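You operate a simulated robot arm through the tools that you are given. There is no shell and no other tool. Be economical: measure what you need, move in short steps, check, and stop when the job is done.

You run a simulated two-armed robot. Do the job below in one go: nothing can be reset, and whatever is moved stays where it is left.

JOB
Start the line: main switch, pull and rewind drives, siren, then GO.
Fine: at the cream console; the main switch goes on before the two drive selectors; the line is running at the end.

Only the result counts: the job must be done as asked and must still hold three seconds after the hand-in. Knocking over, shifting, dropping, spilling or breaking anything else fails it.

ROBOT AND FRAMES
Two 6-joint arms with two-finger grippers on one trunk, on a base that drives. Base frame: it is fixed to the floor where the robot stands at the start and does not move with it; the origin is under the middle of the robot, x ahead of it, y to its left, z up. Lengths are in mm, angles in degrees, forces in N, time in s.
The left shoulder is at the start at [30, 178, 938], the right one opposite. With the tool pointing down near the work surface each hand reaches from about 100 to 840 mm from the robot's upright axis, wherever it stands, measured 20 degrees to its own side. Places, roughly: air selector [600, 1500, 900]; brake knob [500, 3000, 900]; centre selector [600, 1800, 900]; filter selector [500, 2600, 900]; go button of the console [400, 200, 900]; heat knob [400, 2100, 900]; inlet selector [600, 1600, 900]; jog button of the console [400, 400, 900]; lamp selector [500, 2800, 900]; length knob [400, 1200, 900]; main switch [400, 0, 900]; mute button [400, 1500, 900]; outlet selector [600, 1900, 900]; pull selector [600, 400, 900]; reset button on the cream console [600, 700, 900]; rewind selector [600, 500, 900]. Payload 2.54 kg a hand.
Tool frame (each hand has its own): the origin (TCP) lies between the finger pads and is the grasp point; the fingertips stand 30 mm ahead of it; z points along the fingers, y is the line along which they close. Largest opening 116 mm; the body of the gripper starts 95 mm behind the TCP.
Orientation is that of the tool frame in the base frame, as a unit quaternion [w, x, y, z]. With the fingers straight down and closing along the base's y, the tool's x points along the base's -x, its y along +y and its z along -z.

CONTROLS
- The arms move only by the tool drive_tool. It takes "left_rows", "right_rows" or both (then of equal length, played together; a hand with none holds still); each is a list of rows, each a list of 7 numbers: the shift along the base's x, y, z in mm, then the turn, a rotation vector about the base's x, y, z in degrees, then the gripper command, from -1 (shut) to 1 (fully open), values between in proportion. In form: [[tx, ty, tz, rx, ry, rz, gripper], ...]. A call has 1 to 12 rows; each row is the pose to reach, as a shift and turn from the pose commanded when the call began. Each row takes 0.2 s and may step no farther than 50 mm and 8.6 degrees from the row before; otherwise, or with a gripper value out of range, the whole call is refused. A pose out of reach is approached as far as the arm can. The call stops where the force on the tool passes 40 N (or 10 N more than at its start, if that is more) or the arm is blocked; 0.2 s more then pass. The fingers move at their own pace (about 153 mm/s each) and stop on an object; they squeeze with about 41 N. The grip force told is the motor's: it shows also when the fingers shut on nothing. Time passes only in rows, and 0.2 s behind the last, so rows that repeat a pose let the fingers close. It gives the time, the measured TCP pose, the force on the tool (base axes), the opening and the grip force at its end, in the units of the frame above (readings bear some noise), with the torque about the TCP (base axes, N m) and any sound that the robot's microphone picked up.
- Cameras (640 x 400 px; columns grow to the right, rows downward): "scene" is now at [30.5, 46.8, 1661.8]; the picture's right is [0.61, -0.79, 0.00], its down [-0.60, -0.46, -0.66] and it looks along [0.52, 0.40, -0.75] (base axes); focal length 248 px, centre (320, 200). "left" rides on the left gripper at [69, 15, -122] in its tool frame; the picture's right is [-0.21, 0.98, 0.00], its down [-0.83, -0.18, -0.53] and it looks along [-0.52, -0.11, 0.85] (tool axes); focal length 251 px, centre (320, 200). "right" rides on the right gripper at [69, -15, -122] in its tool frame; the picture's right is [0.21, 0.98, 0.00], its down [-0.83, 0.18, -0.53] and it looks along [-0.52, 0.11, 0.85] (tool axes); focal length 251 px, centre (320, 200). There is no depth. A picture from a camera that has moved, and an enlarged one, comes with that camera's place and axes in the base frame and with its lens.
- snapshot(camera): a new picture of that camera. No time passes.
- raise_lower(by): slides the trunk up (or, below 0, down) by that many mm; the arms and the scene camera ride with it, the base frame stays. It gives what a move gives, with no picture.
- drive_base(legs): drives the robot by 1 to 6 legs, each [ahead, left, turn to the left] in mm, mm and degrees, along the robot's own axes; the way and the turn of a leg run together, so that a leg with both is an arc; at most 1500 mm and 180 degrees a leg. The arms and the cameras ride along, it lands a little off, and it stops where it bumps. It gives what a move gives.
- pan_tilt(pan, tilt): turns the head with the scene camera to pan (to the left, within 143 degrees either way) and tilt (down, from -29 to 69), counted from straight ahead of the robot. It gives what a move gives.
- enlarge(camera, box): a new picture of the part [left, top, right, bottom] of that camera's present view, enlarged. No time passes.
- close_job(): hands the job in; it is judged then, once.

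Work in short steps. Places have to be worked out from the pictures, the camera data and where the tool is seen: move nearer, look again, correct. Check each grasp and each placing, and mend what went wrong. You have 120 turns and 88 pictures in all, those below and enlarged ones among them. Open the grippers and draw the arms clear of the work before you hand the job in, unless the task says otherwise; then end with one line.

The tools are called after ">>>" as name(argument=value, ...) on one line, values as JSON. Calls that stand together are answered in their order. drive_tool: Moves the arms, as the interface text tells. Its arguments: {"type":"object","properties":{"left_rows":{"type":"array"},"right_rows":{"type":"array"}},"required":[]} The other tools are called the same way: raise_lower (by) slides the trunk up or down; drive_base (legs) drives the base; pan_tilt (pan, tilt) turns the head that bears the scene camera; snapshot (camera) takes a picture; enlarge (camera, box) takes an enlarged picture of a part of a camera's view; close_job () hands the job in.

At the start:

```text
time: 0.0
left_eef_pos: [337.4, 423.7, 1257.3]
left_orientation: [0.0, 0.0, 1.0, 0.001]
left_contact_force: [-0.4, -0.9, 0.0]
left_wrist_torque: [-0.01, -0.03, 0.0]
left_grip_width: 116.0
left_grip_force: 0.2
right_eef_pos: [356.0, 70.1, 1175.1]
right_orientation: [0.0, 0.0, 1.0, 0.0]
right_contact_force: [-0.3, 0.2, 0.0]
right_wrist_torque: [0.02, 0.0, 0.02]
right_grip_width: 115.8
right_grip_force: 0.2
trunk travel left (down, up): [-150.0, 390.0]
robot x, y, heading: [-1.4, -0.2, 0.1]
head pan, tilt: [37.5, 49.0]
```

scene: 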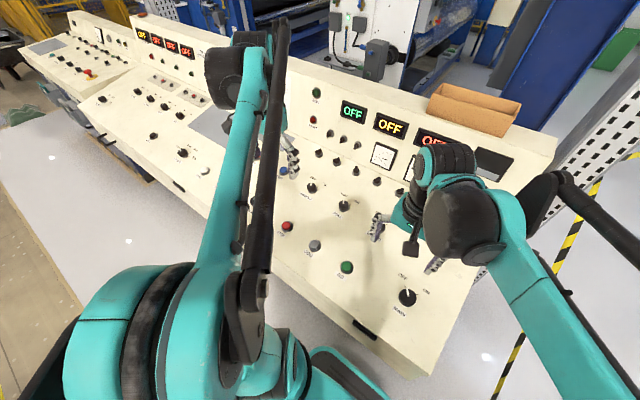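
right: 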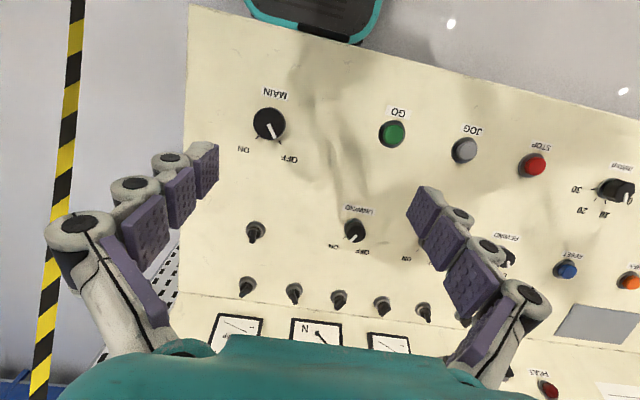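
left: 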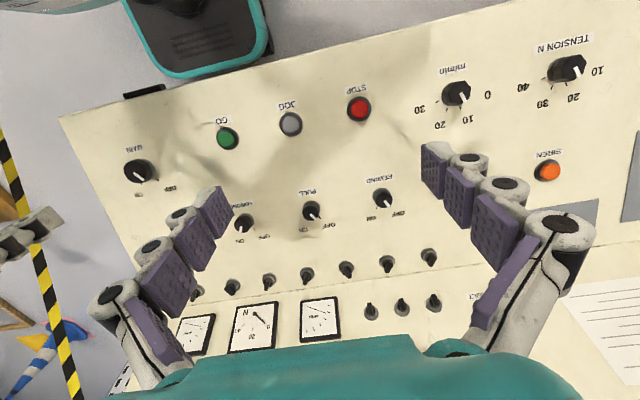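

I'll look closely at the main switch and selectors before I move anything.

>>> enlarge(camera="right", box=[200, 70, 420, 270])

>>> enlarge(camera="left", box=[200, 80, 420, 260])

>>> enlarge(camera="scene", box=[260, 60, 480, 340])

```text
2.00 times, centred on (310, 170) of right
camera zoom: at [286.9, 56.5, 1297.3], right [-0.21, 0.98, 0.0], down [0.83, 0.18, 0.53], along [0.52, 0.11, -0.85], focal length 503 px, centre (340, 260)
```

zoom: 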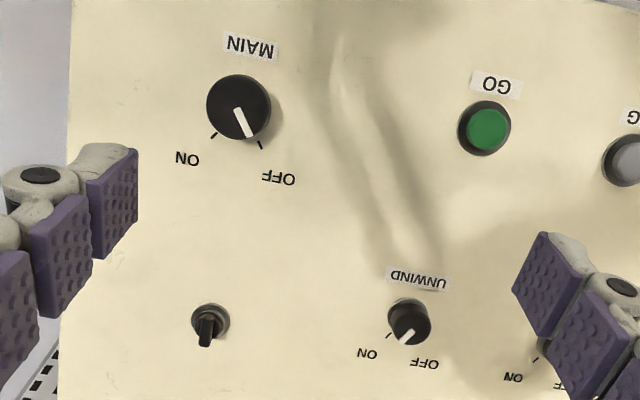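

```text
2.22 times, centred on (310, 170) of left
camera zoom: at [268.4, 438.9, 1379.6], right [0.21, 0.98, 0.0], down [0.83, -0.18, 0.53], along [0.52, -0.11, -0.85], focal length 559 px, centre (342, 267)
```

zoom: 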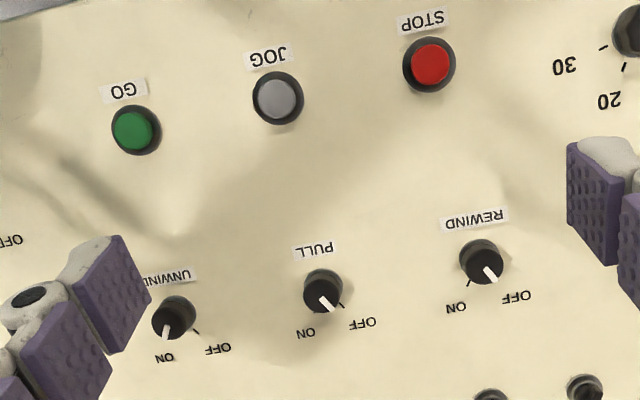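

```text
1.43 times, centred on (370, 200) of scene
camera zoom: at [30.5, 46.8, 1661.8], right [0.61, -0.79, 0.0], down [-0.6, -0.46, -0.66], along [0.52, 0.4, -0.75], focal length 354 px, centre (249, 200)
```

zoom: 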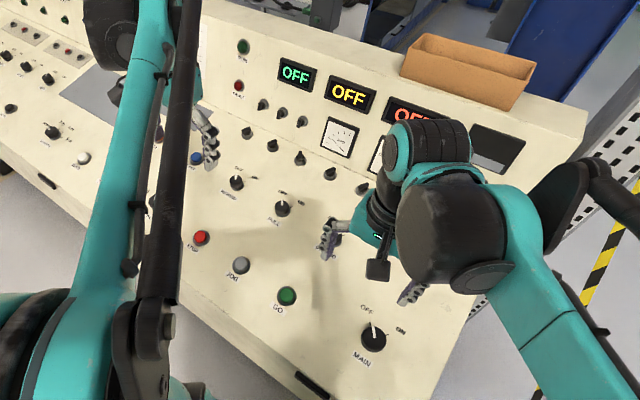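

The knob states are hard to read because of parallax. I'll lower both hands for closer views: left between PULL and REWIND, right over MAIN.

>>> drive_tool(left_rows=[[27, 3, -36, 0, 0, 0, 1], [54, 7, -72, 0, 0, 0, 1], [81, 10, -107, 0, 0, 0, 1], [109, 14, -143, 0, 0, 0, 1], [136, 17, -178, 0, 0, 0, 1], [163, 21, -214, 0, 0, 0, 1]], right_rows=[[0, -15, -35, 0, 0, 0, 1], [0, -30, -70, 0, 0, 0, 1], [1, -45, -105, 0, 0, 0, 1], [1, -60, -140, 0, 0, 0, 1], [2, -75, -175, 0, 0, 0, 1], [2, -90, -205, 0, 0, 0, 1]])

>>> snapshot(camera="left")

>>> snapshot(camera="right")

```text
time: 1.4
left_eef_pos: [501.9, 447.7, 1041.0]
left_orientation: [-0.001, 0.0, 1.0, 0.0]
left_contact_force: [0.7, 0.3, -0.5]
left_wrist_torque: [-0.03, 0.01, -0.02]
left_grip_width: 115.8
left_grip_force: 0.1
right_eef_pos: [358.1, -17.3, 968.8]
right_orientation: [-0.001, 0.0, 1.0, 0.001]
right_contact_force: [0.5, -0.5, -0.1]
right_wrist_torque: [-0.01, -0.02, 0.0]
right_grip_width: 115.8
right_grip_force: 0.0
trunk travel left (down, up): [-150.0, 390.0]
robot x, y, heading: [-2.2, -1.0, 0.0]
head pan, tilt: [37.5, 49.0]
```

```text
81 pictures are left
camera left: at [432.8, 462.5, 1163.7], right [0.21, 0.98, 0.0], down [0.83, -0.18, 0.53], along [0.52, -0.11, -0.85], focal length 251 px, centre (320, 200)
```

left: 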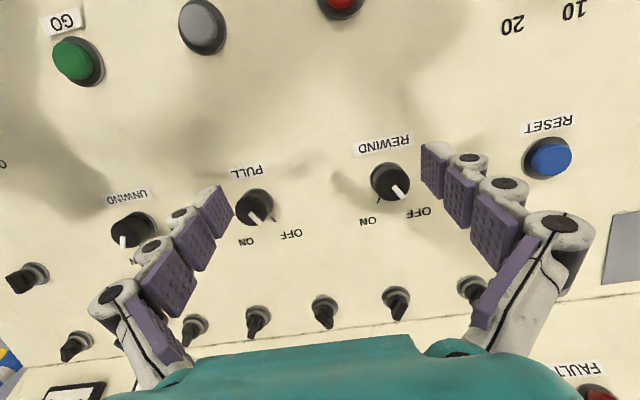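

```text
80 pictures are left
camera right: at [289.4, -32.8, 1091.7], right [-0.22, 0.98, 0.0], down [0.83, 0.18, 0.53], along [0.52, 0.11, -0.85], focal length 251 px, centre (320, 200)
```

right: 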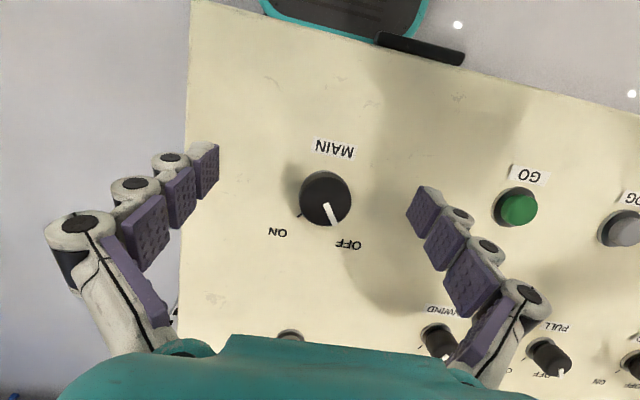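

I'll enlarge these closer views to read the pointers.

>>> enlarge(camera="left", box=[200, 120, 440, 270])

>>> enlarge(camera="right", box=[240, 120, 400, 270])

```text
2.67 times, centred on (320, 195) of left
camera zoom: at [432.8, 462.5, 1163.7], right [0.21, 0.98, 0.0], down [0.83, -0.18, 0.53], along [0.52, -0.11, -0.85], focal length 670 px, centre (320, 213)
```

zoom: 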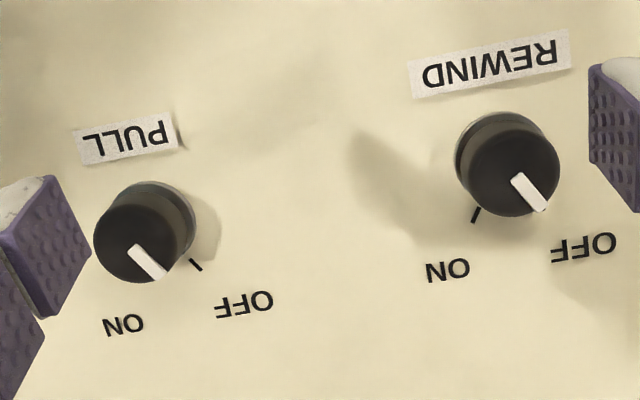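

```text
2.67 times, centred on (320, 195) of right
camera zoom: at [289.4, -32.8, 1091.7], right [-0.22, 0.98, 0.0], down [0.83, 0.18, 0.53], along [0.52, 0.11, -0.85], focal length 670 px, centre (320, 213)
```

zoom: 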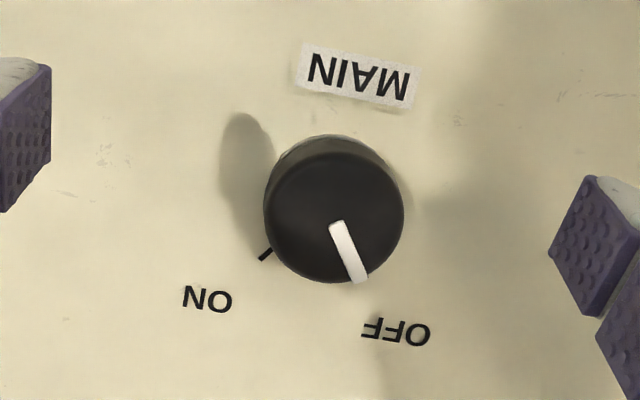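

All three target knobs read OFF. MAIN's top is near (411,-1,890) with a panel tilt of about 12°, and the PULL and REWIND tops are at (581,350/514,914). I'll tilt the right hand to the panel normal, line it up above MAIN and check.

>>> drive_tool(right_rows=[[12, 5, 0, 0, -6, 0, 1], [26, 11, 0, 0, -12, 0, 1], [38, 15, -8, 0, -12, 0, 1]])

>>> snapshot(camera="right")

```text
time: 2.2
left_eef_pos: [500.3, 446.8, 1040.6]
left_orientation: [0.0, 0.0, 1.0, 0.0]
left_contact_force: [-0.3, 0.2, 0.6]
left_wrist_torque: [0.01, 0.02, -0.02]
left_grip_width: 116.0
left_grip_force: 0.0
right_eef_pos: [396.6, -2.7, 961.7]
right_orientation: [0.105, 0.0, 0.995, 0.0]
right_contact_force: [0.3, 0.3, -0.5]
right_wrist_torque: [0.05, -0.01, 0.01]
right_grip_width: 116.0
right_grip_force: 0.0
trunk travel left (down, up): [-150.0, 390.0]
robot x, y, heading: [2.5, 4.0, 0.0]
head pan, tilt: [37.5, 49.0]
```

```text
77 pictures are left
camera right: at [303.3, -19.0, 1067.1], right [-0.21, 0.98, -0.04], down [0.7, 0.18, 0.69], along [0.69, 0.11, -0.72], focal length 251 px, centre (320, 200)
```

right: 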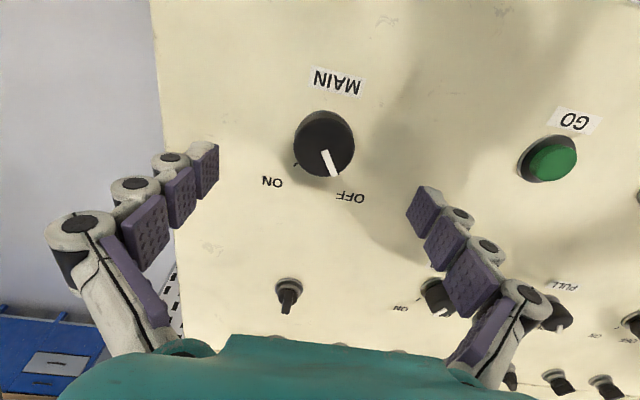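

MAIN's axis is confirmed at about (412,-1), and the tool axis passes through it. I'll pre-turn the hand +34° about the panel normal and descend partway.

>>> drive_tool(right_rows=[[0, 1, 0, -1.77, 0, 8.3, 1], [0, 1, 0, -3.54, 0, 16.6, 1], [3, 1, -12, -5.3, 0, 24.9, 1], [6, 1, -25, -7.07, 0, 33.2, 1], [8, 1, -38, -7.07, 0, 33.2, 1]])

>>> snapshot(camera="right")

>>> snapshot(camera="scene")

```text
time: 3.4
left_eef_pos: [499.7, 446.8, 1042.6]
left_orientation: [0.0, 0.0, 1.0, 0.0]
left_contact_force: [-0.7, 0.3, -0.5]
left_wrist_torque: [0.01, -0.01, 0.04]
left_grip_width: 116.1
left_grip_force: 0.1
right_eef_pos: [405.5, -2.9, 924.2]
right_orientation: [0.1, -0.291, 0.951, -0.031]
right_contact_force: [0.3, 0.1, 0.3]
right_wrist_torque: [0.02, 0.01, 0.01]
right_grip_width: 116.0
right_grip_force: 0.0
trunk travel left (down, up): [-150.0, 390.0]
robot x, y, heading: [4.3, -0.4, 0.0]
head pan, tilt: [37.5, 49.0]
```

```text
76 pictures are left
camera right: at [332.5, -54.0, 1033.4], right [-0.71, 0.69, -0.15], down [0.46, 0.61, 0.64], along [0.54, 0.39, -0.75], focal length 251 px, centre (320, 200)
```

right: 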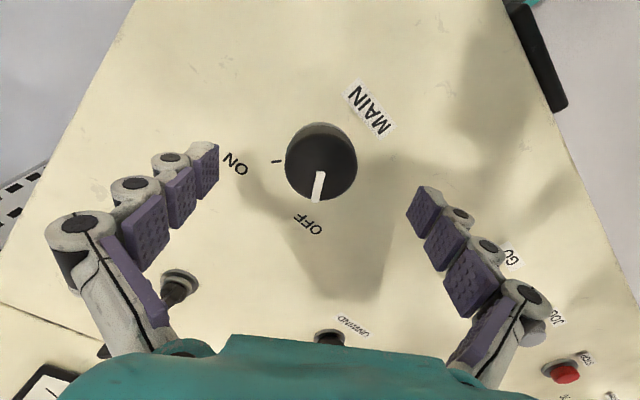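

```text
75 pictures are left
camera scene: at [31.4, 47.0, 1661.8], right [0.61, -0.79, 0.0], down [-0.6, -0.46, -0.66], along [0.52, 0.4, -0.75], focal length 248 px, centre (320, 200)
```

scene: 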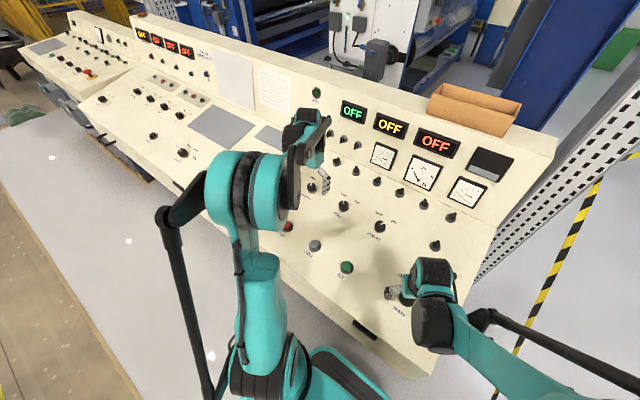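

The tool is centred on the knob. I'll descend 28 mm and close.

>>> drive_tool(right_rows=[[3, 1, -14, 0, 0, 0, 1], [6, 1, -27, 0, 0, 0, 1], [6, 1, -27, 0, 0, 0, 0.2], [6, 1, -27, 0, 0, 0, -0.4], [6, 1, -27, 0, 0, 0, -1], [6, 1, -27, 0, 0, 0, -1]])

>>> snapshot(camera="right")

```text
time: 4.8
left_eef_pos: [499.4, 447.3, 1042.2]
left_orientation: [0.0, 0.0, 1.0, 0.0]
left_contact_force: [0.1, -0.5, 0.4]
left_wrist_torque: [-0.01, 0.02, 0.04]
left_grip_width: 116.1
left_grip_force: 0.1
right_eef_pos: [411.2, -2.1, 897.0]
right_orientation: [0.1, -0.291, 0.951, -0.03]
right_contact_force: [-4.0, 2.9, -4.2]
right_wrist_torque: [0.31, 0.0, 0.06]
right_grip_width: 51.0
right_grip_force: 45.1
trunk travel left (down, up): [-150.0, 390.0]
robot x, y, heading: [0.8, -1.7, 0.0]
head pan, tilt: [37.5, 49.0]
```

```text
74 pictures are left
camera right: at [337.6, -52.8, 1007.1], right [-0.71, 0.69, -0.15], down [0.46, 0.61, 0.64], along [0.54, 0.39, -0.75], focal length 251 px, centre (320, 200)
```

right: 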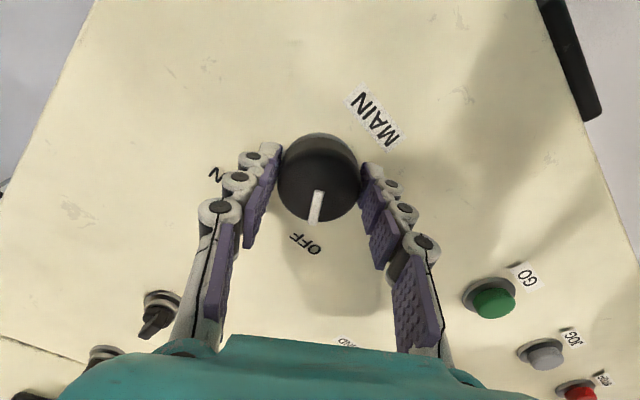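

MAIN is held at 51 mm. I'll turn it clockwise about the normal, toward ON.

>>> drive_tool(right_rows=[[0, 0, 0, 1.77, 0, -8.3, -1], [0, 0, 0, 3.54, 0, -16.6, -1], [0, 0, 0, 5.3, 0, -24.9, -1], [0, 0, 0, 7.07, 0, -33.2, -1], [0, 0, 0, 8.84, 0, -41.5, -1], [0, 0, 0, 10.6, 0, -49.8, -1], [0, 0, 0, 12.4, 0, -58.1, -1], [0, 0, 0, 14.1, 0, -66.4, -1]])

>>> snapshot(camera="right")

>>> snapshot(camera="scene")

```text
time: 6.6
left_eef_pos: [498.8, 447.8, 1044.0]
left_orientation: [0.001, 0.001, 1.0, 0.0]
left_contact_force: [-0.1, 0.3, 0.6]
left_wrist_torque: [0.04, 0.01, -0.03]
left_grip_width: 116.1
left_grip_force: 0.1
right_eef_pos: [412.0, 0.8, 898.0]
right_orientation: [0.102, 0.262, 0.959, 0.031]
right_contact_force: [-2.4, 9.5, 13.7]
right_wrist_torque: [0.65, -0.33, 0.16]
right_grip_width: 50.9
right_grip_force: 44.8
trunk travel left (down, up): [-150.0, 390.0]
robot x, y, heading: [2.2, -0.9, -0.2]
head pan, tilt: [37.5, 49.0]
stopped in row 8 (right hand): the force on the tool passed its limit at 40 N (the readings are from after the stop); the commanded pose is now the measured one
```

```text
73 pictures are left
camera right: at [319.0, 22.6, 1002.4], right [0.3, 0.95, 0.07], down [0.67, -0.27, 0.69], along [0.68, -0.16, -0.72], focal length 251 px, centre (320, 200)
```

right: 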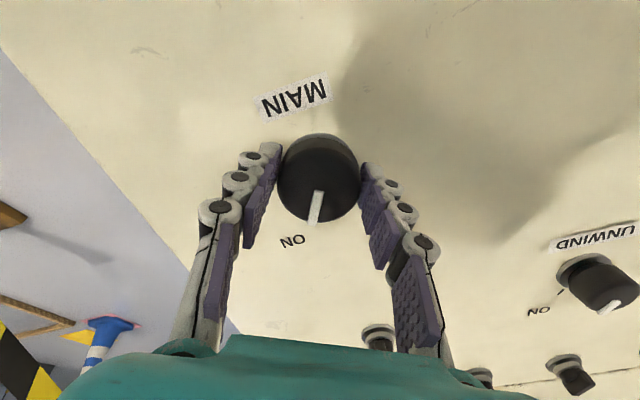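

```text
72 pictures are left
camera scene: at [29.2, 47.6, 1661.7], right [0.61, -0.79, 0.0], down [-0.6, -0.46, -0.66], along [0.52, 0.4, -0.75], focal length 248 px, centre (320, 200)
```

scene: 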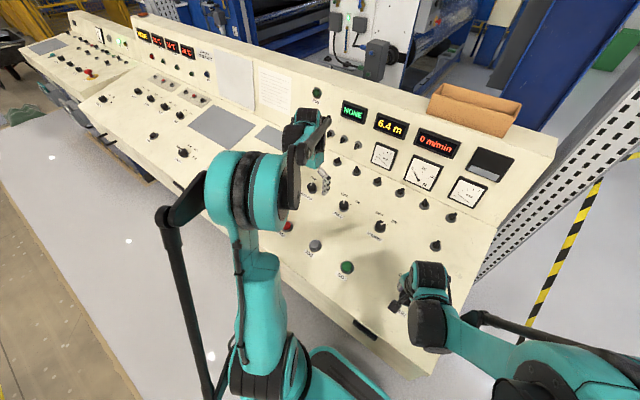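

MAIN is ON: the displays show NONE, 6.4 m and 0 m/min. I'll release and lift the right hand while the left hand goes over PULL, tilted to the panel.

>>> drive_tool(right_rows=[[0, 0, 0, 0, 0, 0, 0], [0, 0, 0, 0, 0, 0, 1], [0, 0, 0, 0, 0, 0, 1], [-8, 0, 35, 0, 0, 0, 1], [-16, 0, 75, 0, 0, 0, 1], [-25, 0, 120, 0, 0, 0, 1]], left_rows=[[12, -20, 0, 0, 0, 0, 1], [24, -40, 0, 0, -6, 0, 1], [36, -60, 0, 0, -12, 0, 1], [48, -80, -15, 0, -12, 0, 1], [60, -97, -35, 0, -12, 0, 1], [65, -97, -56, 0, -12, 0, 1]])

>>> snapshot(camera="left")

>>> snapshot(camera="right")

```text
time: 8.0
left_eef_pos: [563.0, 349.2, 986.8]
left_orientation: [0.105, 0.0, 0.995, 0.0]
left_contact_force: [1.3, 0.4, -0.5]
left_wrist_torque: [0.01, 0.02, -0.01]
left_grip_width: 116.2
left_grip_force: 0.1
right_eef_pos: [384.7, -1.8, 1017.0]
right_orientation: [0.101, 0.262, 0.959, 0.029]
right_contact_force: [0.2, -0.1, -0.4]
right_wrist_torque: [-0.02, -0.04, 0.01]
right_grip_width: 115.9
right_grip_force: 0.0
trunk travel left (down, up): [-150.0, 390.0]
robot x, y, heading: [-0.6, -0.3, 0.2]
head pan, tilt: [37.5, 49.0]
```

```text
71 pictures are left
camera left: at [470.0, 364.4, 1092.9], right [0.21, 0.98, 0.05], down [0.7, -0.18, 0.69], along [0.69, -0.11, -0.72], focal length 251 px, centre (320, 200)
```

left: 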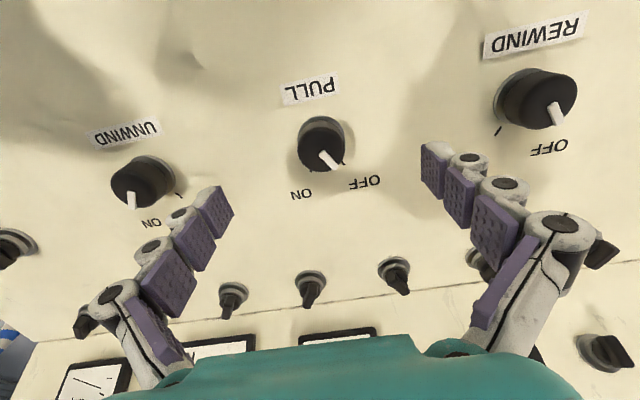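

```text
70 pictures are left
camera right: at [293.1, 20.7, 1123.2], right [0.31, 0.95, 0.07], down [0.67, -0.27, 0.69], along [0.67, -0.16, -0.72], focal length 251 px, centre (320, 200)
```

right: 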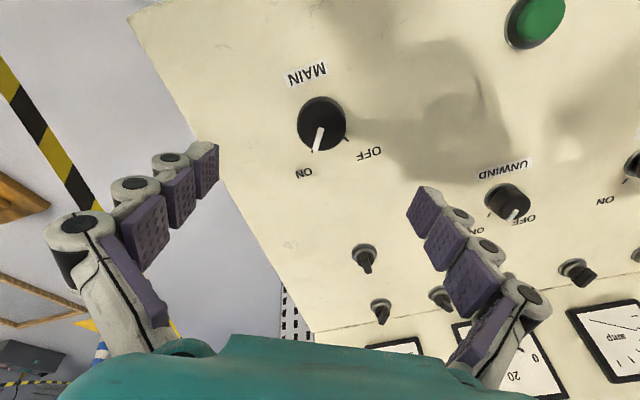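

MAIN reads ON and PULL's axis is at about (583,350). I'll pre-turn the left hand +33°, descend with a narrower opening and close.

>>> drive_tool(left_rows=[[4, 1, 0, -1.77, 0, 8.3, 0.5], [4, 1, 0, -3.54, 0, 16.6, 0.5], [8, 1, -15, -5.3, 0, 24.9, 0.5], [12, 1, -35, -7.07, 0, 33.2, 0.5], [16, 1, -56, -7.07, 0, 33.2, 0.5], [16, 1, -56, -7.07, 0, 33.2, -0.3], [16, 1, -56, -7.07, 0, 33.2, -1], [16, 1, -56, -7.07, 0, 33.2, -1]])

>>> snapshot(camera="left")

```text
time: 9.8
left_eef_pos: [576.7, 352.1, 930.7]
left_orientation: [0.101, -0.29, 0.951, -0.03]
left_contact_force: [-1.3, -6.2, 14.2]
left_wrist_torque: [-0.65, -0.31, -0.19]
left_grip_width: 36.7
left_grip_force: 45.4
right_eef_pos: [384.6, -2.9, 1016.1]
right_orientation: [0.102, 0.263, 0.959, 0.03]
right_contact_force: [-0.1, 0.9, -0.2]
right_wrist_torque: [0.03, 0.0, -0.02]
right_grip_width: 116.1
right_grip_force: 0.0
trunk travel left (down, up): [-150.0, 390.0]
robot x, y, heading: [-0.5, -3.1, 0.1]
head pan, tilt: [37.5, 49.0]
```

```text
69 pictures are left
camera left: at [488.1, 325.8, 1036.7], right [-0.36, 0.93, -0.08], down [0.66, 0.31, 0.69], along [0.66, 0.2, -0.72], focal length 251 px, centre (320, 200)
```

left: 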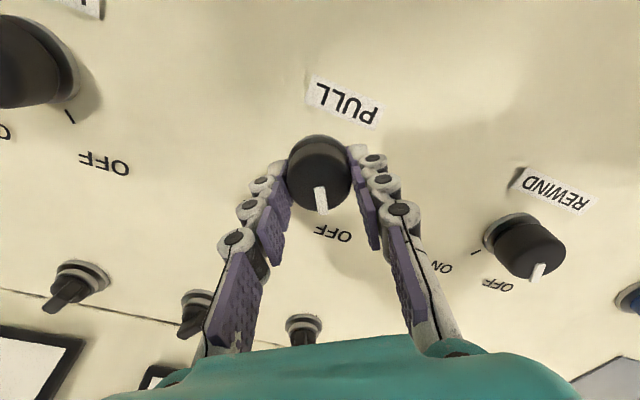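

PULL is gripped at 36.7 mm. I'll turn it clockwise.

>>> drive_tool(left_rows=[[0, 0, 0, 1.77, 0, -8.3, -1], [0, 0, 0, 3.54, 0, -16.6, -1], [0, 0, 0, 5.3, 0, -24.9, -1], [0, 0, 0, 7.07, 0, -33.2, -1], [0, 0, 0, 8.84, 0, -41.5, -1], [0, 0, 0, 10.6, 0, -49.8, -1], [0, 0, 0, 12.4, 0, -58.1, -1], [0, 0, 0, 14.1, 0, -66.4, -1]])

>>> snapshot(camera="left")

```text
time: 11.6
left_eef_pos: [578.7, 347.3, 931.2]
left_orientation: [0.099, 0.292, 0.951, 0.03]
left_contact_force: [-12.9, -30.3, -5.5]
left_wrist_torque: [0.2, 0.49, 0.65]
left_grip_width: 36.7
left_grip_force: 44.9
right_eef_pos: [386.5, -3.3, 1018.0]
right_orientation: [0.101, 0.263, 0.959, 0.03]
right_contact_force: [-0.5, 0.6, -0.2]
right_wrist_torque: [0.01, -0.01, 0.02]
right_grip_width: 116.0
right_grip_force: 0.1
trunk travel left (down, up): [-150.0, 390.0]
robot x, y, heading: [-1.8, 1.9, -0.0]
head pan, tilt: [37.5, 49.0]
```

```text
68 pictures are left
camera left: at [507.3, 398.7, 1041.0], right [0.71, 0.69, 0.15], down [0.46, -0.61, 0.64], along [0.53, -0.39, -0.75], focal length 251 px, centre (320, 200)
```

left: 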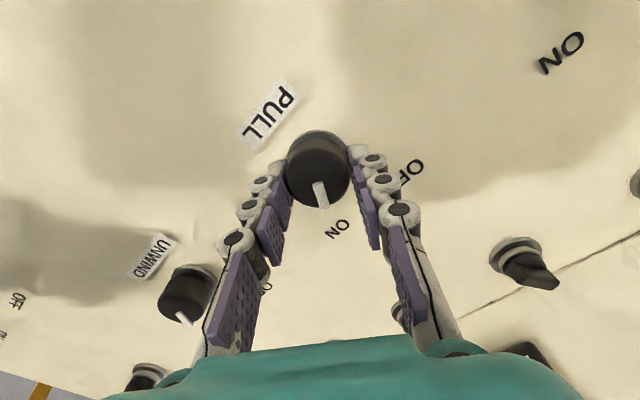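

PULL points at ON. I'll release, lift and move above REWIND while rotating back, then check both.

>>> drive_tool(left_rows=[[0, 0, 0, 0, 0, 0, 0], [0, 0, 0, 0, 0, 0, 0.7], [0, 0, 0, 0, 0, 0, 0.7], [-6, 0, 29, 0, 0, 0, 0.7], [-12, 0, 58, 0, 0, 0, 0.7], [-12, 40, 59, -1.77, 0, 8.3, 0.7], [-12, 80, 59, -3.54, 0, 16.6, 0.7], [-10, 120, 59, -5.3, 0, 24.9, 0.7], [-8, 164, 59, -7.07, 0, 33.2, 0.7]])

>>> snapshot(camera="left")

>>> snapshot(camera="scene")

```text
time: 13.6
left_eef_pos: [571.3, 518.8, 984.7]
left_orientation: [0.104, -0.001, 0.995, 0.0]
left_contact_force: [1.0, -0.1, 1.0]
left_wrist_torque: [-0.04, 0.0, 0.0]
left_grip_width: 98.7
left_grip_force: 0.1
right_eef_pos: [386.3, 0.9, 1017.8]
right_orientation: [0.102, 0.262, 0.959, 0.03]
right_contact_force: [0.0, 0.4, 0.2]
right_wrist_torque: [-0.02, -0.02, 0.01]
right_grip_width: 116.1
right_grip_force: 0.1
trunk travel left (down, up): [-150.0, 390.0]
robot x, y, heading: [0.5, 1.0, 0.2]
head pan, tilt: [37.5, 49.0]
```

```text
67 pictures are left
camera left: at [479.1, 534.7, 1090.6], right [0.21, 0.98, 0.04], down [0.7, -0.18, 0.69], along [0.69, -0.11, -0.72], focal length 251 px, centre (320, 200)
```

left: 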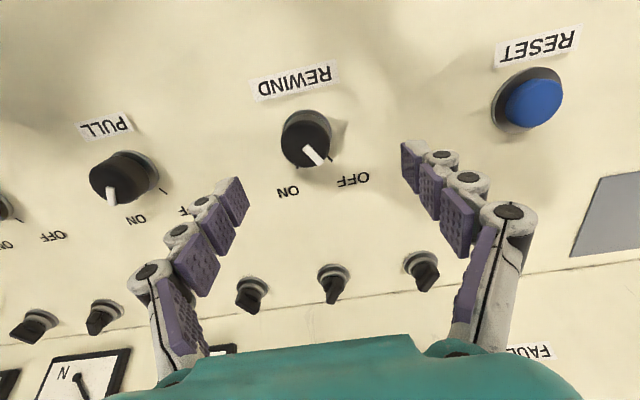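

```text
66 pictures are left
camera scene: at [30.7, 48.5, 1661.8], right [0.61, -0.79, 0.0], down [-0.6, -0.46, -0.66], along [0.52, 0.4, -0.76], focal length 248 px, centre (320, 200)
```

scene: 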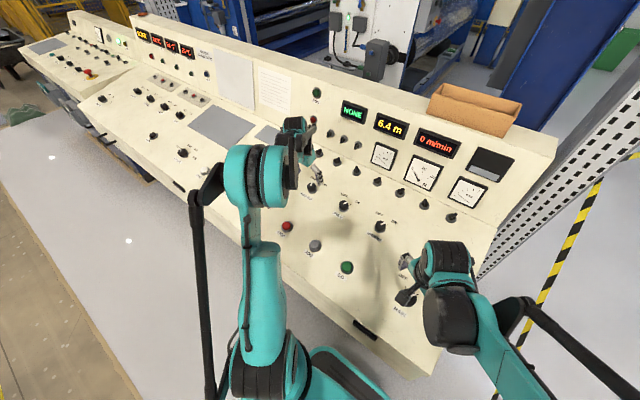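

PULL is ON. REWIND's axis is at (583,511), so I'll correct by (-3,-8), pre-turn, descend and grip.

>>> drive_tool(left_rows=[[-3, -8, 0, -1.77, 0, 8.3, 0.5], [-3, -8, 0, -3.54, 0, 16.6, 0.5], [1, -8, -15, -5.3, 0, 24.9, 0.5], [5, -8, -35, -7.07, 0, 33.2, 0.5], [8, -8, -54, -7.07, 0, 33.2, 0.5], [8, -8, -54, -7.07, 0, 33.2, -0.3], [8, -8, -54, -7.07, 0, 33.2, -1], [8, -8, -54, -7.07, 0, 33.2, -1]])

>>> snapshot(camera="left")

```text
time: 15.4
left_eef_pos: [575.9, 512.7, 937.0]
left_orientation: [0.1, -0.293, 0.951, -0.03]
left_contact_force: [-16.0, 26.1, -2.4]
left_wrist_torque: [1.08, 0.07, 0.13]
left_grip_width: 36.9
left_grip_force: 44.8
right_eef_pos: [385.8, 3.0, 1018.0]
right_orientation: [0.103, 0.262, 0.959, 0.028]
right_contact_force: [-0.1, 0.2, 0.3]
right_wrist_torque: [0.0, -0.01, 0.01]
right_grip_width: 116.3
right_grip_force: 0.1
trunk travel left (down, up): [-150.0, 390.0]
robot x, y, heading: [0.3, 1.4, 0.0]
head pan, tilt: [37.5, 49.0]
```

```text
65 pictures are left
camera left: at [487.4, 485.4, 1042.7], right [-0.36, 0.93, -0.08], down [0.66, 0.31, 0.69], along [0.66, 0.2, -0.72], focal length 251 px, centre (320, 200)
```

left: 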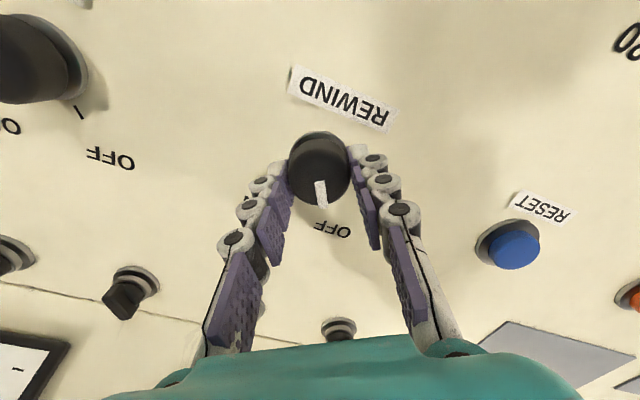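

REWIND is gripped, with some side load of about 30 N. I'll relieve that with a small shift and turn.

>>> drive_tool(left_rows=[[-1, 2, 0, 0, 0, 0, -1], [-1, 2, 0, 1.77, 0, -8.3, -1], [-1, 2, 0, 3.54, 0, -16.6, -1], [-1, 2, 0, 5.3, 0, -24.9, -1], [-1, 2, 0, 7.07, 0, -33.2, -1], [-1, 2, 0, 8.84, 0, -41.5, -1], [-1, 2, 0, 10.6, 0, -49.8, -1], [-1, 2, 0, 12.4, 0, -58.1, -1], [-1, 2, 0, 14.1, 0, -66.4, -1]])

>>> snapshot(camera="left")

```text
time: 17.4
left_eef_pos: [578.7, 506.6, 937.7]
left_orientation: [0.1, 0.293, 0.951, 0.029]
left_contact_force: [-18.9, -3.7, -6.2]
left_wrist_torque: [0.42, 0.61, 0.46]
left_grip_width: 36.9
left_grip_force: 45.2
right_eef_pos: [384.7, -1.0, 1018.5]
right_orientation: [0.102, 0.263, 0.959, 0.03]
right_contact_force: [-0.1, -0.6, -0.2]
right_wrist_torque: [0.02, 0.04, 0.02]
right_grip_width: 116.0
right_grip_force: 0.1
trunk travel left (down, up): [-150.0, 390.0]
robot x, y, heading: [2.6, 1.0, -0.2]
head pan, tilt: [37.5, 49.0]
```

```text
64 pictures are left
camera left: at [506.9, 558.7, 1045.4], right [0.71, 0.69, 0.15], down [0.46, -0.61, 0.65], along [0.53, -0.39, -0.75], focal length 251 px, centre (320, 200)
```

left: 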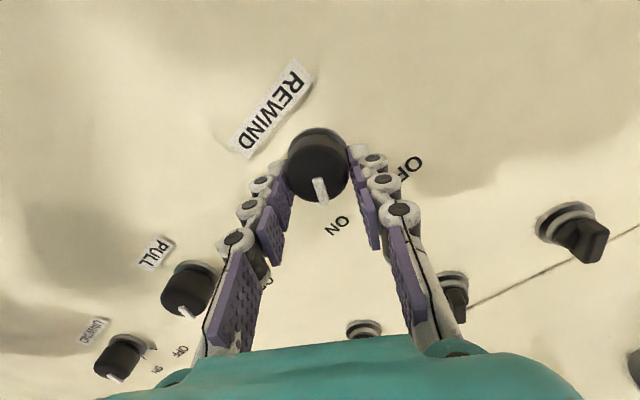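

REWIND points at ON. I'll release, lift and draw the left hand back before driving left toward the siren, which is near (583,847).

>>> drive_tool(left_rows=[[0, 0, 0, 0, 0, 0, 0], [0, 0, 0, 0, 0, 0, 0.7], [0, 0, 0, 0, 0, 0, 0.7], [-6, 0, 29, 0, 0, 0, 0.7], [-12, 0, 65, 0, 0, 0, 0.5], [-32, 0, 100, -1.77, 0, 8.3, 0], [-52, 0, 120, -3.54, 0, 16.6, 0], [-72, 0, 130, -5.3, 0, 24.9, -0.5], [-92, 0, 140, -7.07, 0, 33.2, -1], [-92, 0, 140, -7.07, 0, 33.2, -1]])

>>> snapshot(camera="left")

>>> snapshot(camera="scene")

```text
time: 19.6
left_eef_pos: [486.9, 508.0, 1075.1]
left_orientation: [0.104, 0.0, 0.995, 0.0]
left_contact_force: [-0.3, -0.1, -0.4]
left_wrist_torque: [-0.01, 0.02, -0.01]
left_grip_width: 0.1
left_grip_force: 29.1
right_eef_pos: [386.9, -1.4, 1016.1]
right_orientation: [0.1, 0.262, 0.959, 0.029]
right_contact_force: [-0.3, -0.1, 0.7]
right_wrist_torque: [0.02, -0.01, -0.04]
right_grip_width: 115.9
right_grip_force: 0.1
trunk travel left (down, up): [-150.0, 390.0]
robot x, y, heading: [0.8, 1.1, -0.1]
head pan, tilt: [37.5, 49.0]
```

```text
63 pictures are left
camera left: at [394.5, 524.6, 1180.6], right [0.21, 0.98, 0.04], down [0.7, -0.18, 0.69], along [0.69, -0.11, -0.72], focal length 251 px, centre (320, 200)
```

left: 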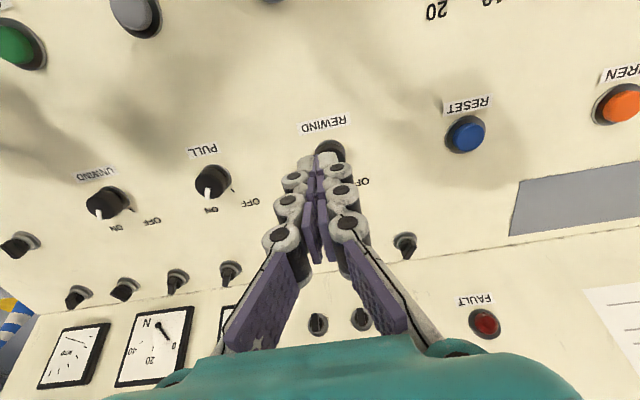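

```text
62 pictures are left
camera scene: at [31.2, 47.3, 1661.8], right [0.61, -0.79, 0.0], down [-0.6, -0.46, -0.66], along [0.52, 0.4, -0.75], focal length 248 px, centre (320, 200)
```

scene: 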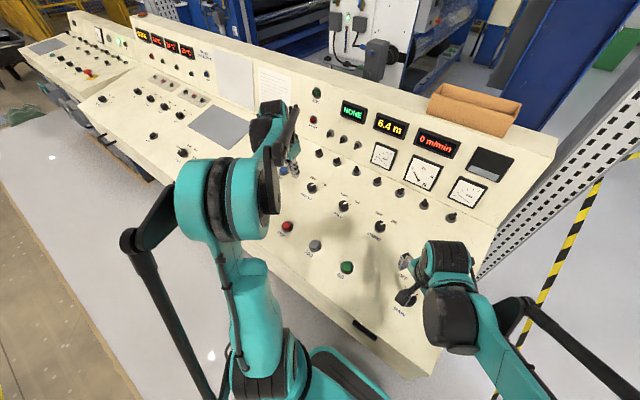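

The siren button is at about (590,852). I'll drive left 350 mm with the hands high and also read the sheet on the back panel, in case it gives a procedure.

>>> drive_base(legs=[[0, 350, 0]])

>>> pan_tilt(pan=30, tilt=40)

>>> snapshot(camera="scene")

>>> snapshot(camera="left")

```text
time: 21.8
left_eef_pos: [475.5, 865.5, 1074.7]
left_orientation: [0.104, -0.007, 0.995, 0.0]
left_contact_force: [0.1, 0.4, 0.5]
left_wrist_torque: [-0.02, 0.01, 0.0]
left_grip_width: 0.2
left_grip_force: 29.0
right_eef_pos: [383.8, 355.2, 1016.8]
right_orientation: [0.101, 0.256, 0.961, 0.029]
right_contact_force: [0.5, 0.8, 1.2]
right_wrist_torque: [-0.02, 0.06, 0.0]
right_grip_width: 115.9
right_grip_force: 0.0
trunk travel left (down, up): [-150.0, 390.0]
robot x, y, heading: [-3.1, 349.4, 1.0]
head pan, tilt: [37.5, 49.0]
```

```text
time: 22.5
left_eef_pos: [475.5, 865.2, 1074.5]
left_orientation: [0.105, -0.008, 0.994, 0.0]
left_contact_force: [0.4, 0.3, -0.5]
left_wrist_torque: [0.01, -0.04, -0.01]
left_grip_width: 0.0
left_grip_force: 28.1
right_eef_pos: [382.5, 353.4, 1016.0]
right_orientation: [0.102, 0.254, 0.961, 0.031]
right_contact_force: [0.3, -0.1, 1.3]
right_wrist_torque: [-0.03, 0.01, 0.03]
right_grip_width: 116.1
right_grip_force: 0.0
trunk travel left (down, up): [-150.0, 390.0]
robot x, y, heading: [0.5, 350.0, 1.1]
head pan, tilt: [30.0, 40.0]
```

```text
61 pictures are left
camera scene: at [39.0, 391.8, 1674.6], right [0.51, -0.86, 0.0], down [-0.55, -0.33, -0.77], along [0.66, 0.39, -0.64], focal length 248 px, centre (320, 200)
```

scene: 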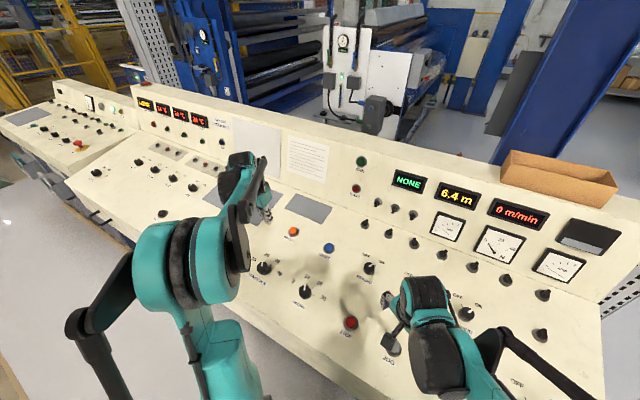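

```text
60 pictures are left
camera left: at [383.8, 879.2, 1180.9], right [0.2, 0.98, 0.04], down [0.7, -0.17, 0.69], along [0.69, -0.11, -0.72], focal length 251 px, centre (320, 200)
```

left: 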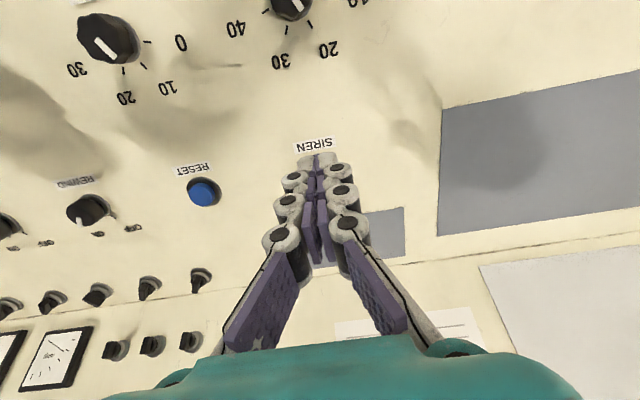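

I'll zoom in on the papers and on the siren.

>>> enlarge(camera="scene", box=[270, 120, 340, 190])

>>> enlarge(camera="scene", box=[230, 190, 390, 300])

```text
5.71 times, centred on (305, 155) of scene
camera zoom: at [39.0, 391.8, 1674.6], right [0.51, -0.86, 0.0], down [-0.55, -0.33, -0.77], along [0.66, 0.39, -0.64], focal length 1416 px, centre (406, 457)
```

zoom: 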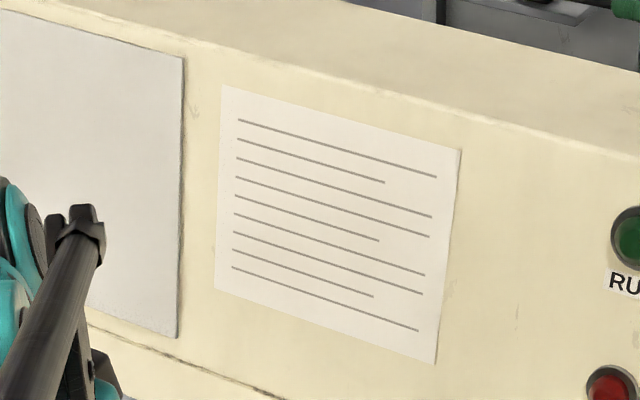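

```text
3.64 times, centred on (310, 245) of scene
camera zoom: at [39.0, 391.8, 1674.6], right [0.51, -0.86, 0.0], down [-0.55, -0.33, -0.77], along [0.66, 0.39, -0.64], focal length 901 px, centre (356, 36)
```

zoom: 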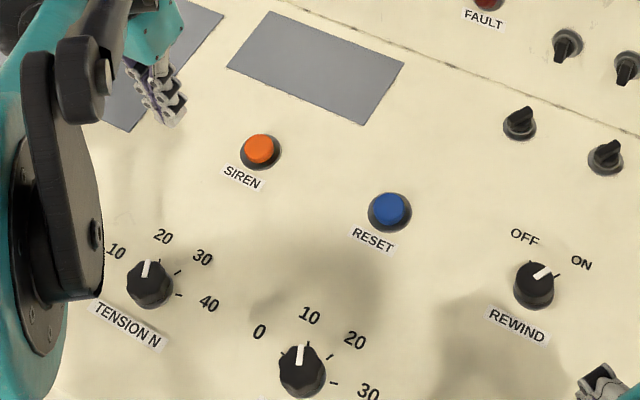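

The sheet has no readable text. The siren is near (595,853,905), so I'll position the closed fingertips about 35 mm above it.

>>> drive_tool(left_rows=[[36, -4, 0, 0, 0, 0, -1], [72, -8, -25, 0, 0, 0, -1], [102, -12, -65, 0, 0, 0, -1], [105, -12, -105, 0, 0, 0, -1]])

>>> snapshot(camera="left")

>>> enlarge(camera="scene", box=[230, 170, 390, 280])

```text
refused: row 3 steps farther than a row can; nothing moved
```

```text
57 pictures are left
camera left: at [383.8, 879.2, 1180.9], right [0.2, 0.98, 0.04], down [0.7, -0.17, 0.69], along [0.69, -0.11, -0.72], focal length 251 px, centre (320, 200)
```

left: 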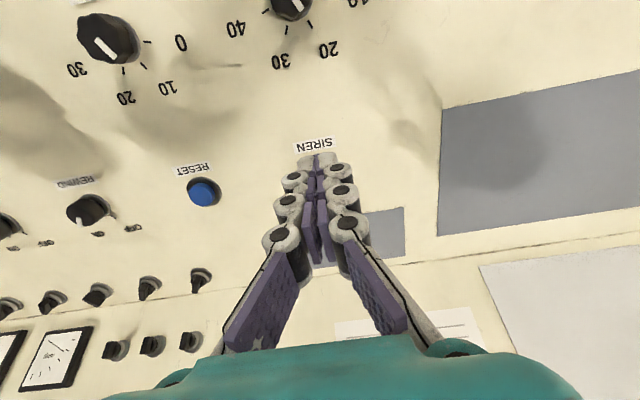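

```text
3.64 times, centred on (310, 225) of scene
camera zoom: at [39.0, 391.8, 1674.6], right [0.51, -0.86, 0.0], down [-0.55, -0.33, -0.77], along [0.66, 0.39, -0.64], focal length 901 px, centre (356, 109)
```

zoom: 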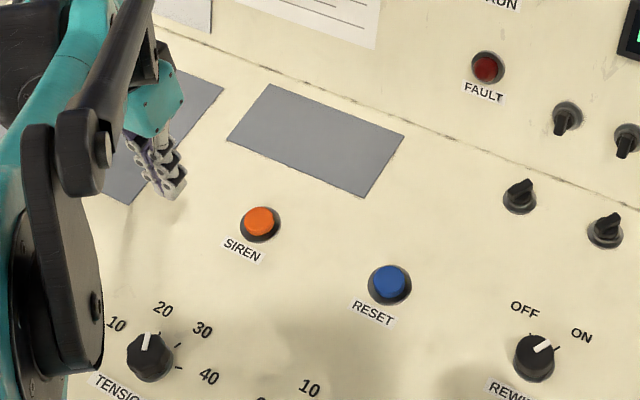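

One row stepped too far and the call was refused. I'll resend it with smaller steps.

>>> drive_tool(left_rows=[[36, -4, 0, 0, 0, 0, -1], [72, -8, -20, 0, 0, 0, -1], [98, -12, -50, 0, 0, 0, -1], [103, -12, -80, 0, 0, 0, -1], [105, -12, -102, 0, 0, 0, -1]])

>>> snapshot(camera="left")

>>> enlarge(camera="scene", box=[230, 170, 390, 280])

```text
time: 23.7
left_eef_pos: [582.8, 853.3, 974.1]
left_orientation: [0.104, -0.008, 0.995, -0.001]
left_contact_force: [0.3, -0.4, -1.0]
left_wrist_torque: [0.02, 0.01, -0.01]
left_grip_width: 0.1
left_grip_force: 28.5
right_eef_pos: [383.3, 354.5, 1016.8]
right_orientation: [0.101, 0.256, 0.961, 0.03]
right_contact_force: [1.2, -0.3, 0.7]
right_wrist_torque: [-0.04, 0.0, 0.03]
right_grip_width: 116.2
right_grip_force: 0.0
trunk travel left (down, up): [-150.0, 390.0]
robot x, y, heading: [-4.0, 349.5, 0.9]
head pan, tilt: [30.0, 40.0]
```

```text
55 pictures are left
camera left: at [490.0, 867.8, 1079.3], right [0.2, 0.98, 0.04], down [0.7, -0.17, 0.69], along [0.69, -0.11, -0.72], focal length 251 px, centre (320, 200)
```

left: 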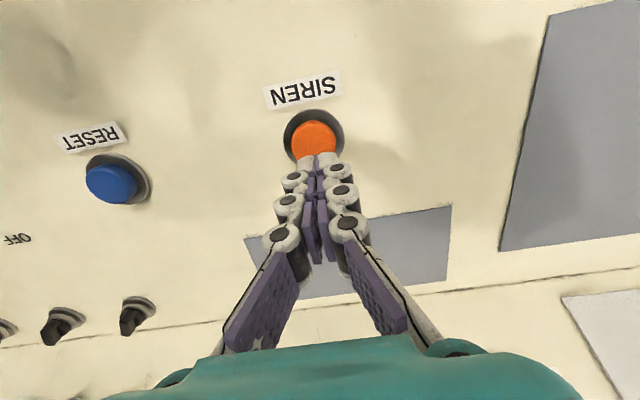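

```text
3.64 times, centred on (310, 225) of scene
camera zoom: at [39.8, 392.2, 1674.6], right [0.51, -0.86, 0.0], down [-0.55, -0.33, -0.77], along [0.66, 0.39, -0.64], focal length 901 px, centre (356, 109)
```

zoom: 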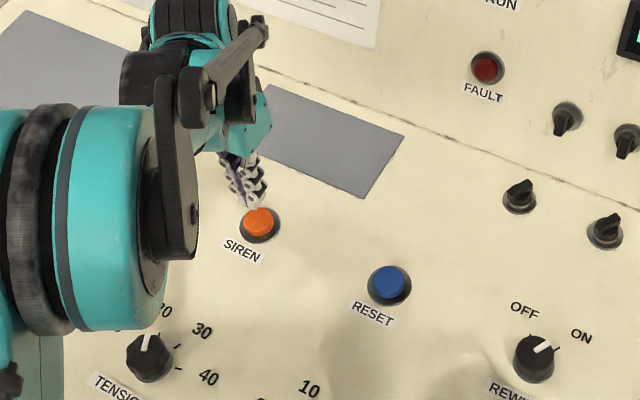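

The button is at (592,850) and the tool axis is about 5 mm past it in x. I'll correct that, press down gradually and listen.

>>> drive_tool(left_rows=[[-5, -3, 0, 0, 0, 0, -1], [-1, -3, -18, 0, 0, 0, -1], [1, -3, -32, 0, 0, 0, -1], [2, -3, -37, 0, 0, 0, -1], [3, -3, -41, 0, 0, 0, -1], [4, -3, -44, 0, 0, 0, -1], [4, -3, -47, 0, 0, 0, -1]])

>>> snapshot(camera="left")

```text
time: 25.0
left_eef_pos: [582.0, 849.9, 936.4]
left_orientation: [0.108, -0.008, 0.994, 0.003]
left_contact_force: [-4.6, -0.4, 28.6]
left_wrist_torque: [-0.02, -0.24, -0.06]
left_grip_width: 6.3
left_grip_force: 28.0
right_eef_pos: [381.0, 353.0, 1018.5]
right_orientation: [0.102, 0.255, 0.961, 0.03]
right_contact_force: [-0.5, 0.4, -0.2]
right_wrist_torque: [0.0, -0.02, 0.04]
right_grip_width: 116.1
right_grip_force: 0.1
trunk travel left (down, up): [-150.0, 390.0]
robot x, y, heading: [-1.7, 350.3, 0.7]
head pan, tilt: [30.0, 40.0]
heard: click
stopped in row 6 (left hand): the force on the tool passed its limit at 46 N (the readings are from after the stop); the commanded pose is now the measured one
```

```text
53 pictures are left
camera left: at [488.9, 863.2, 1042.3], right [0.19, 0.98, 0.05], down [0.7, -0.17, 0.7], along [0.69, -0.1, -0.71], focal length 251 px, centre (320, 200)
```

left: 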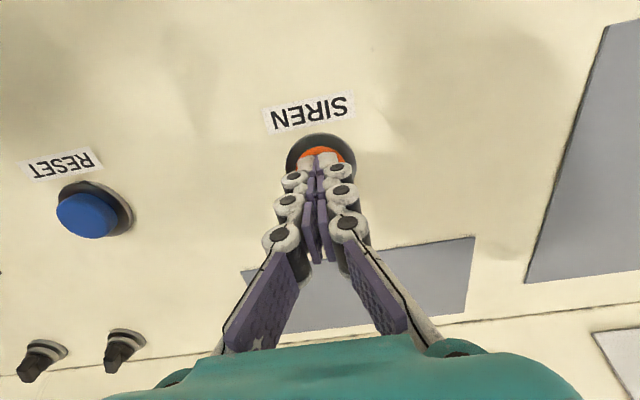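

A click was heard while pressing. I'll hold the button a moment and listen for the siren.

>>> drive_tool(left_rows=[[0, 0, -1, 0, 0, 0, -1], [0, 0, -1, 0, 0, 0, -1], [0, 0, -1, 0, 0, 0, -1], [0, 0, -1, 0, 0, 0, -1], [0, 0, -1, 0, 0, 0, -1]])

>>> snapshot(camera="scene")

```text
time: 25.6
left_eef_pos: [581.3, 849.6, 936.6]
left_orientation: [0.109, -0.009, 0.994, 0.002]
left_contact_force: [-6.2, -1.3, 28.3]
left_wrist_torque: [0.0, -0.18, -0.13]
left_grip_width: 6.0
left_grip_force: 28.8
right_eef_pos: [380.3, 352.3, 1018.2]
right_orientation: [0.102, 0.255, 0.961, 0.031]
right_contact_force: [-0.3, 0.3, -0.1]
right_wrist_torque: [-0.01, -0.01, 0.01]
right_grip_width: 116.1
right_grip_force: 0.1
trunk travel left (down, up): [-150.0, 390.0]
robot x, y, heading: [-3.4, 346.7, 0.8]
head pan, tilt: [30.0, 40.0]
stopped in row 2 (left hand): the force on the tool passed its limit at 41 N (the readings are from after the stop); the commanded pose is now the measured one
```

```text
52 pictures are left
camera scene: at [35.2, 389.4, 1674.8], right [0.51, -0.86, 0.0], down [-0.55, -0.33, -0.77], along [0.66, 0.39, -0.64], focal length 248 px, centre (320, 200)
```

scene: 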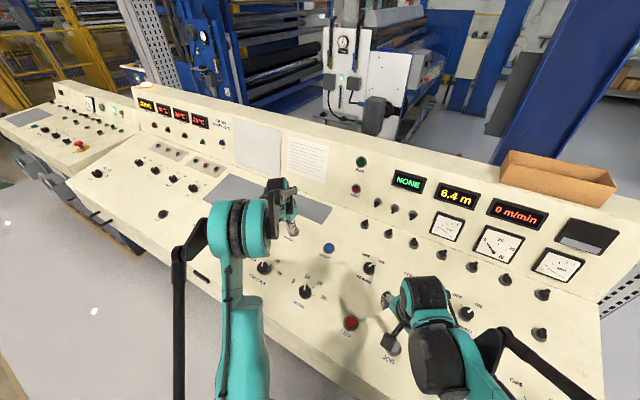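

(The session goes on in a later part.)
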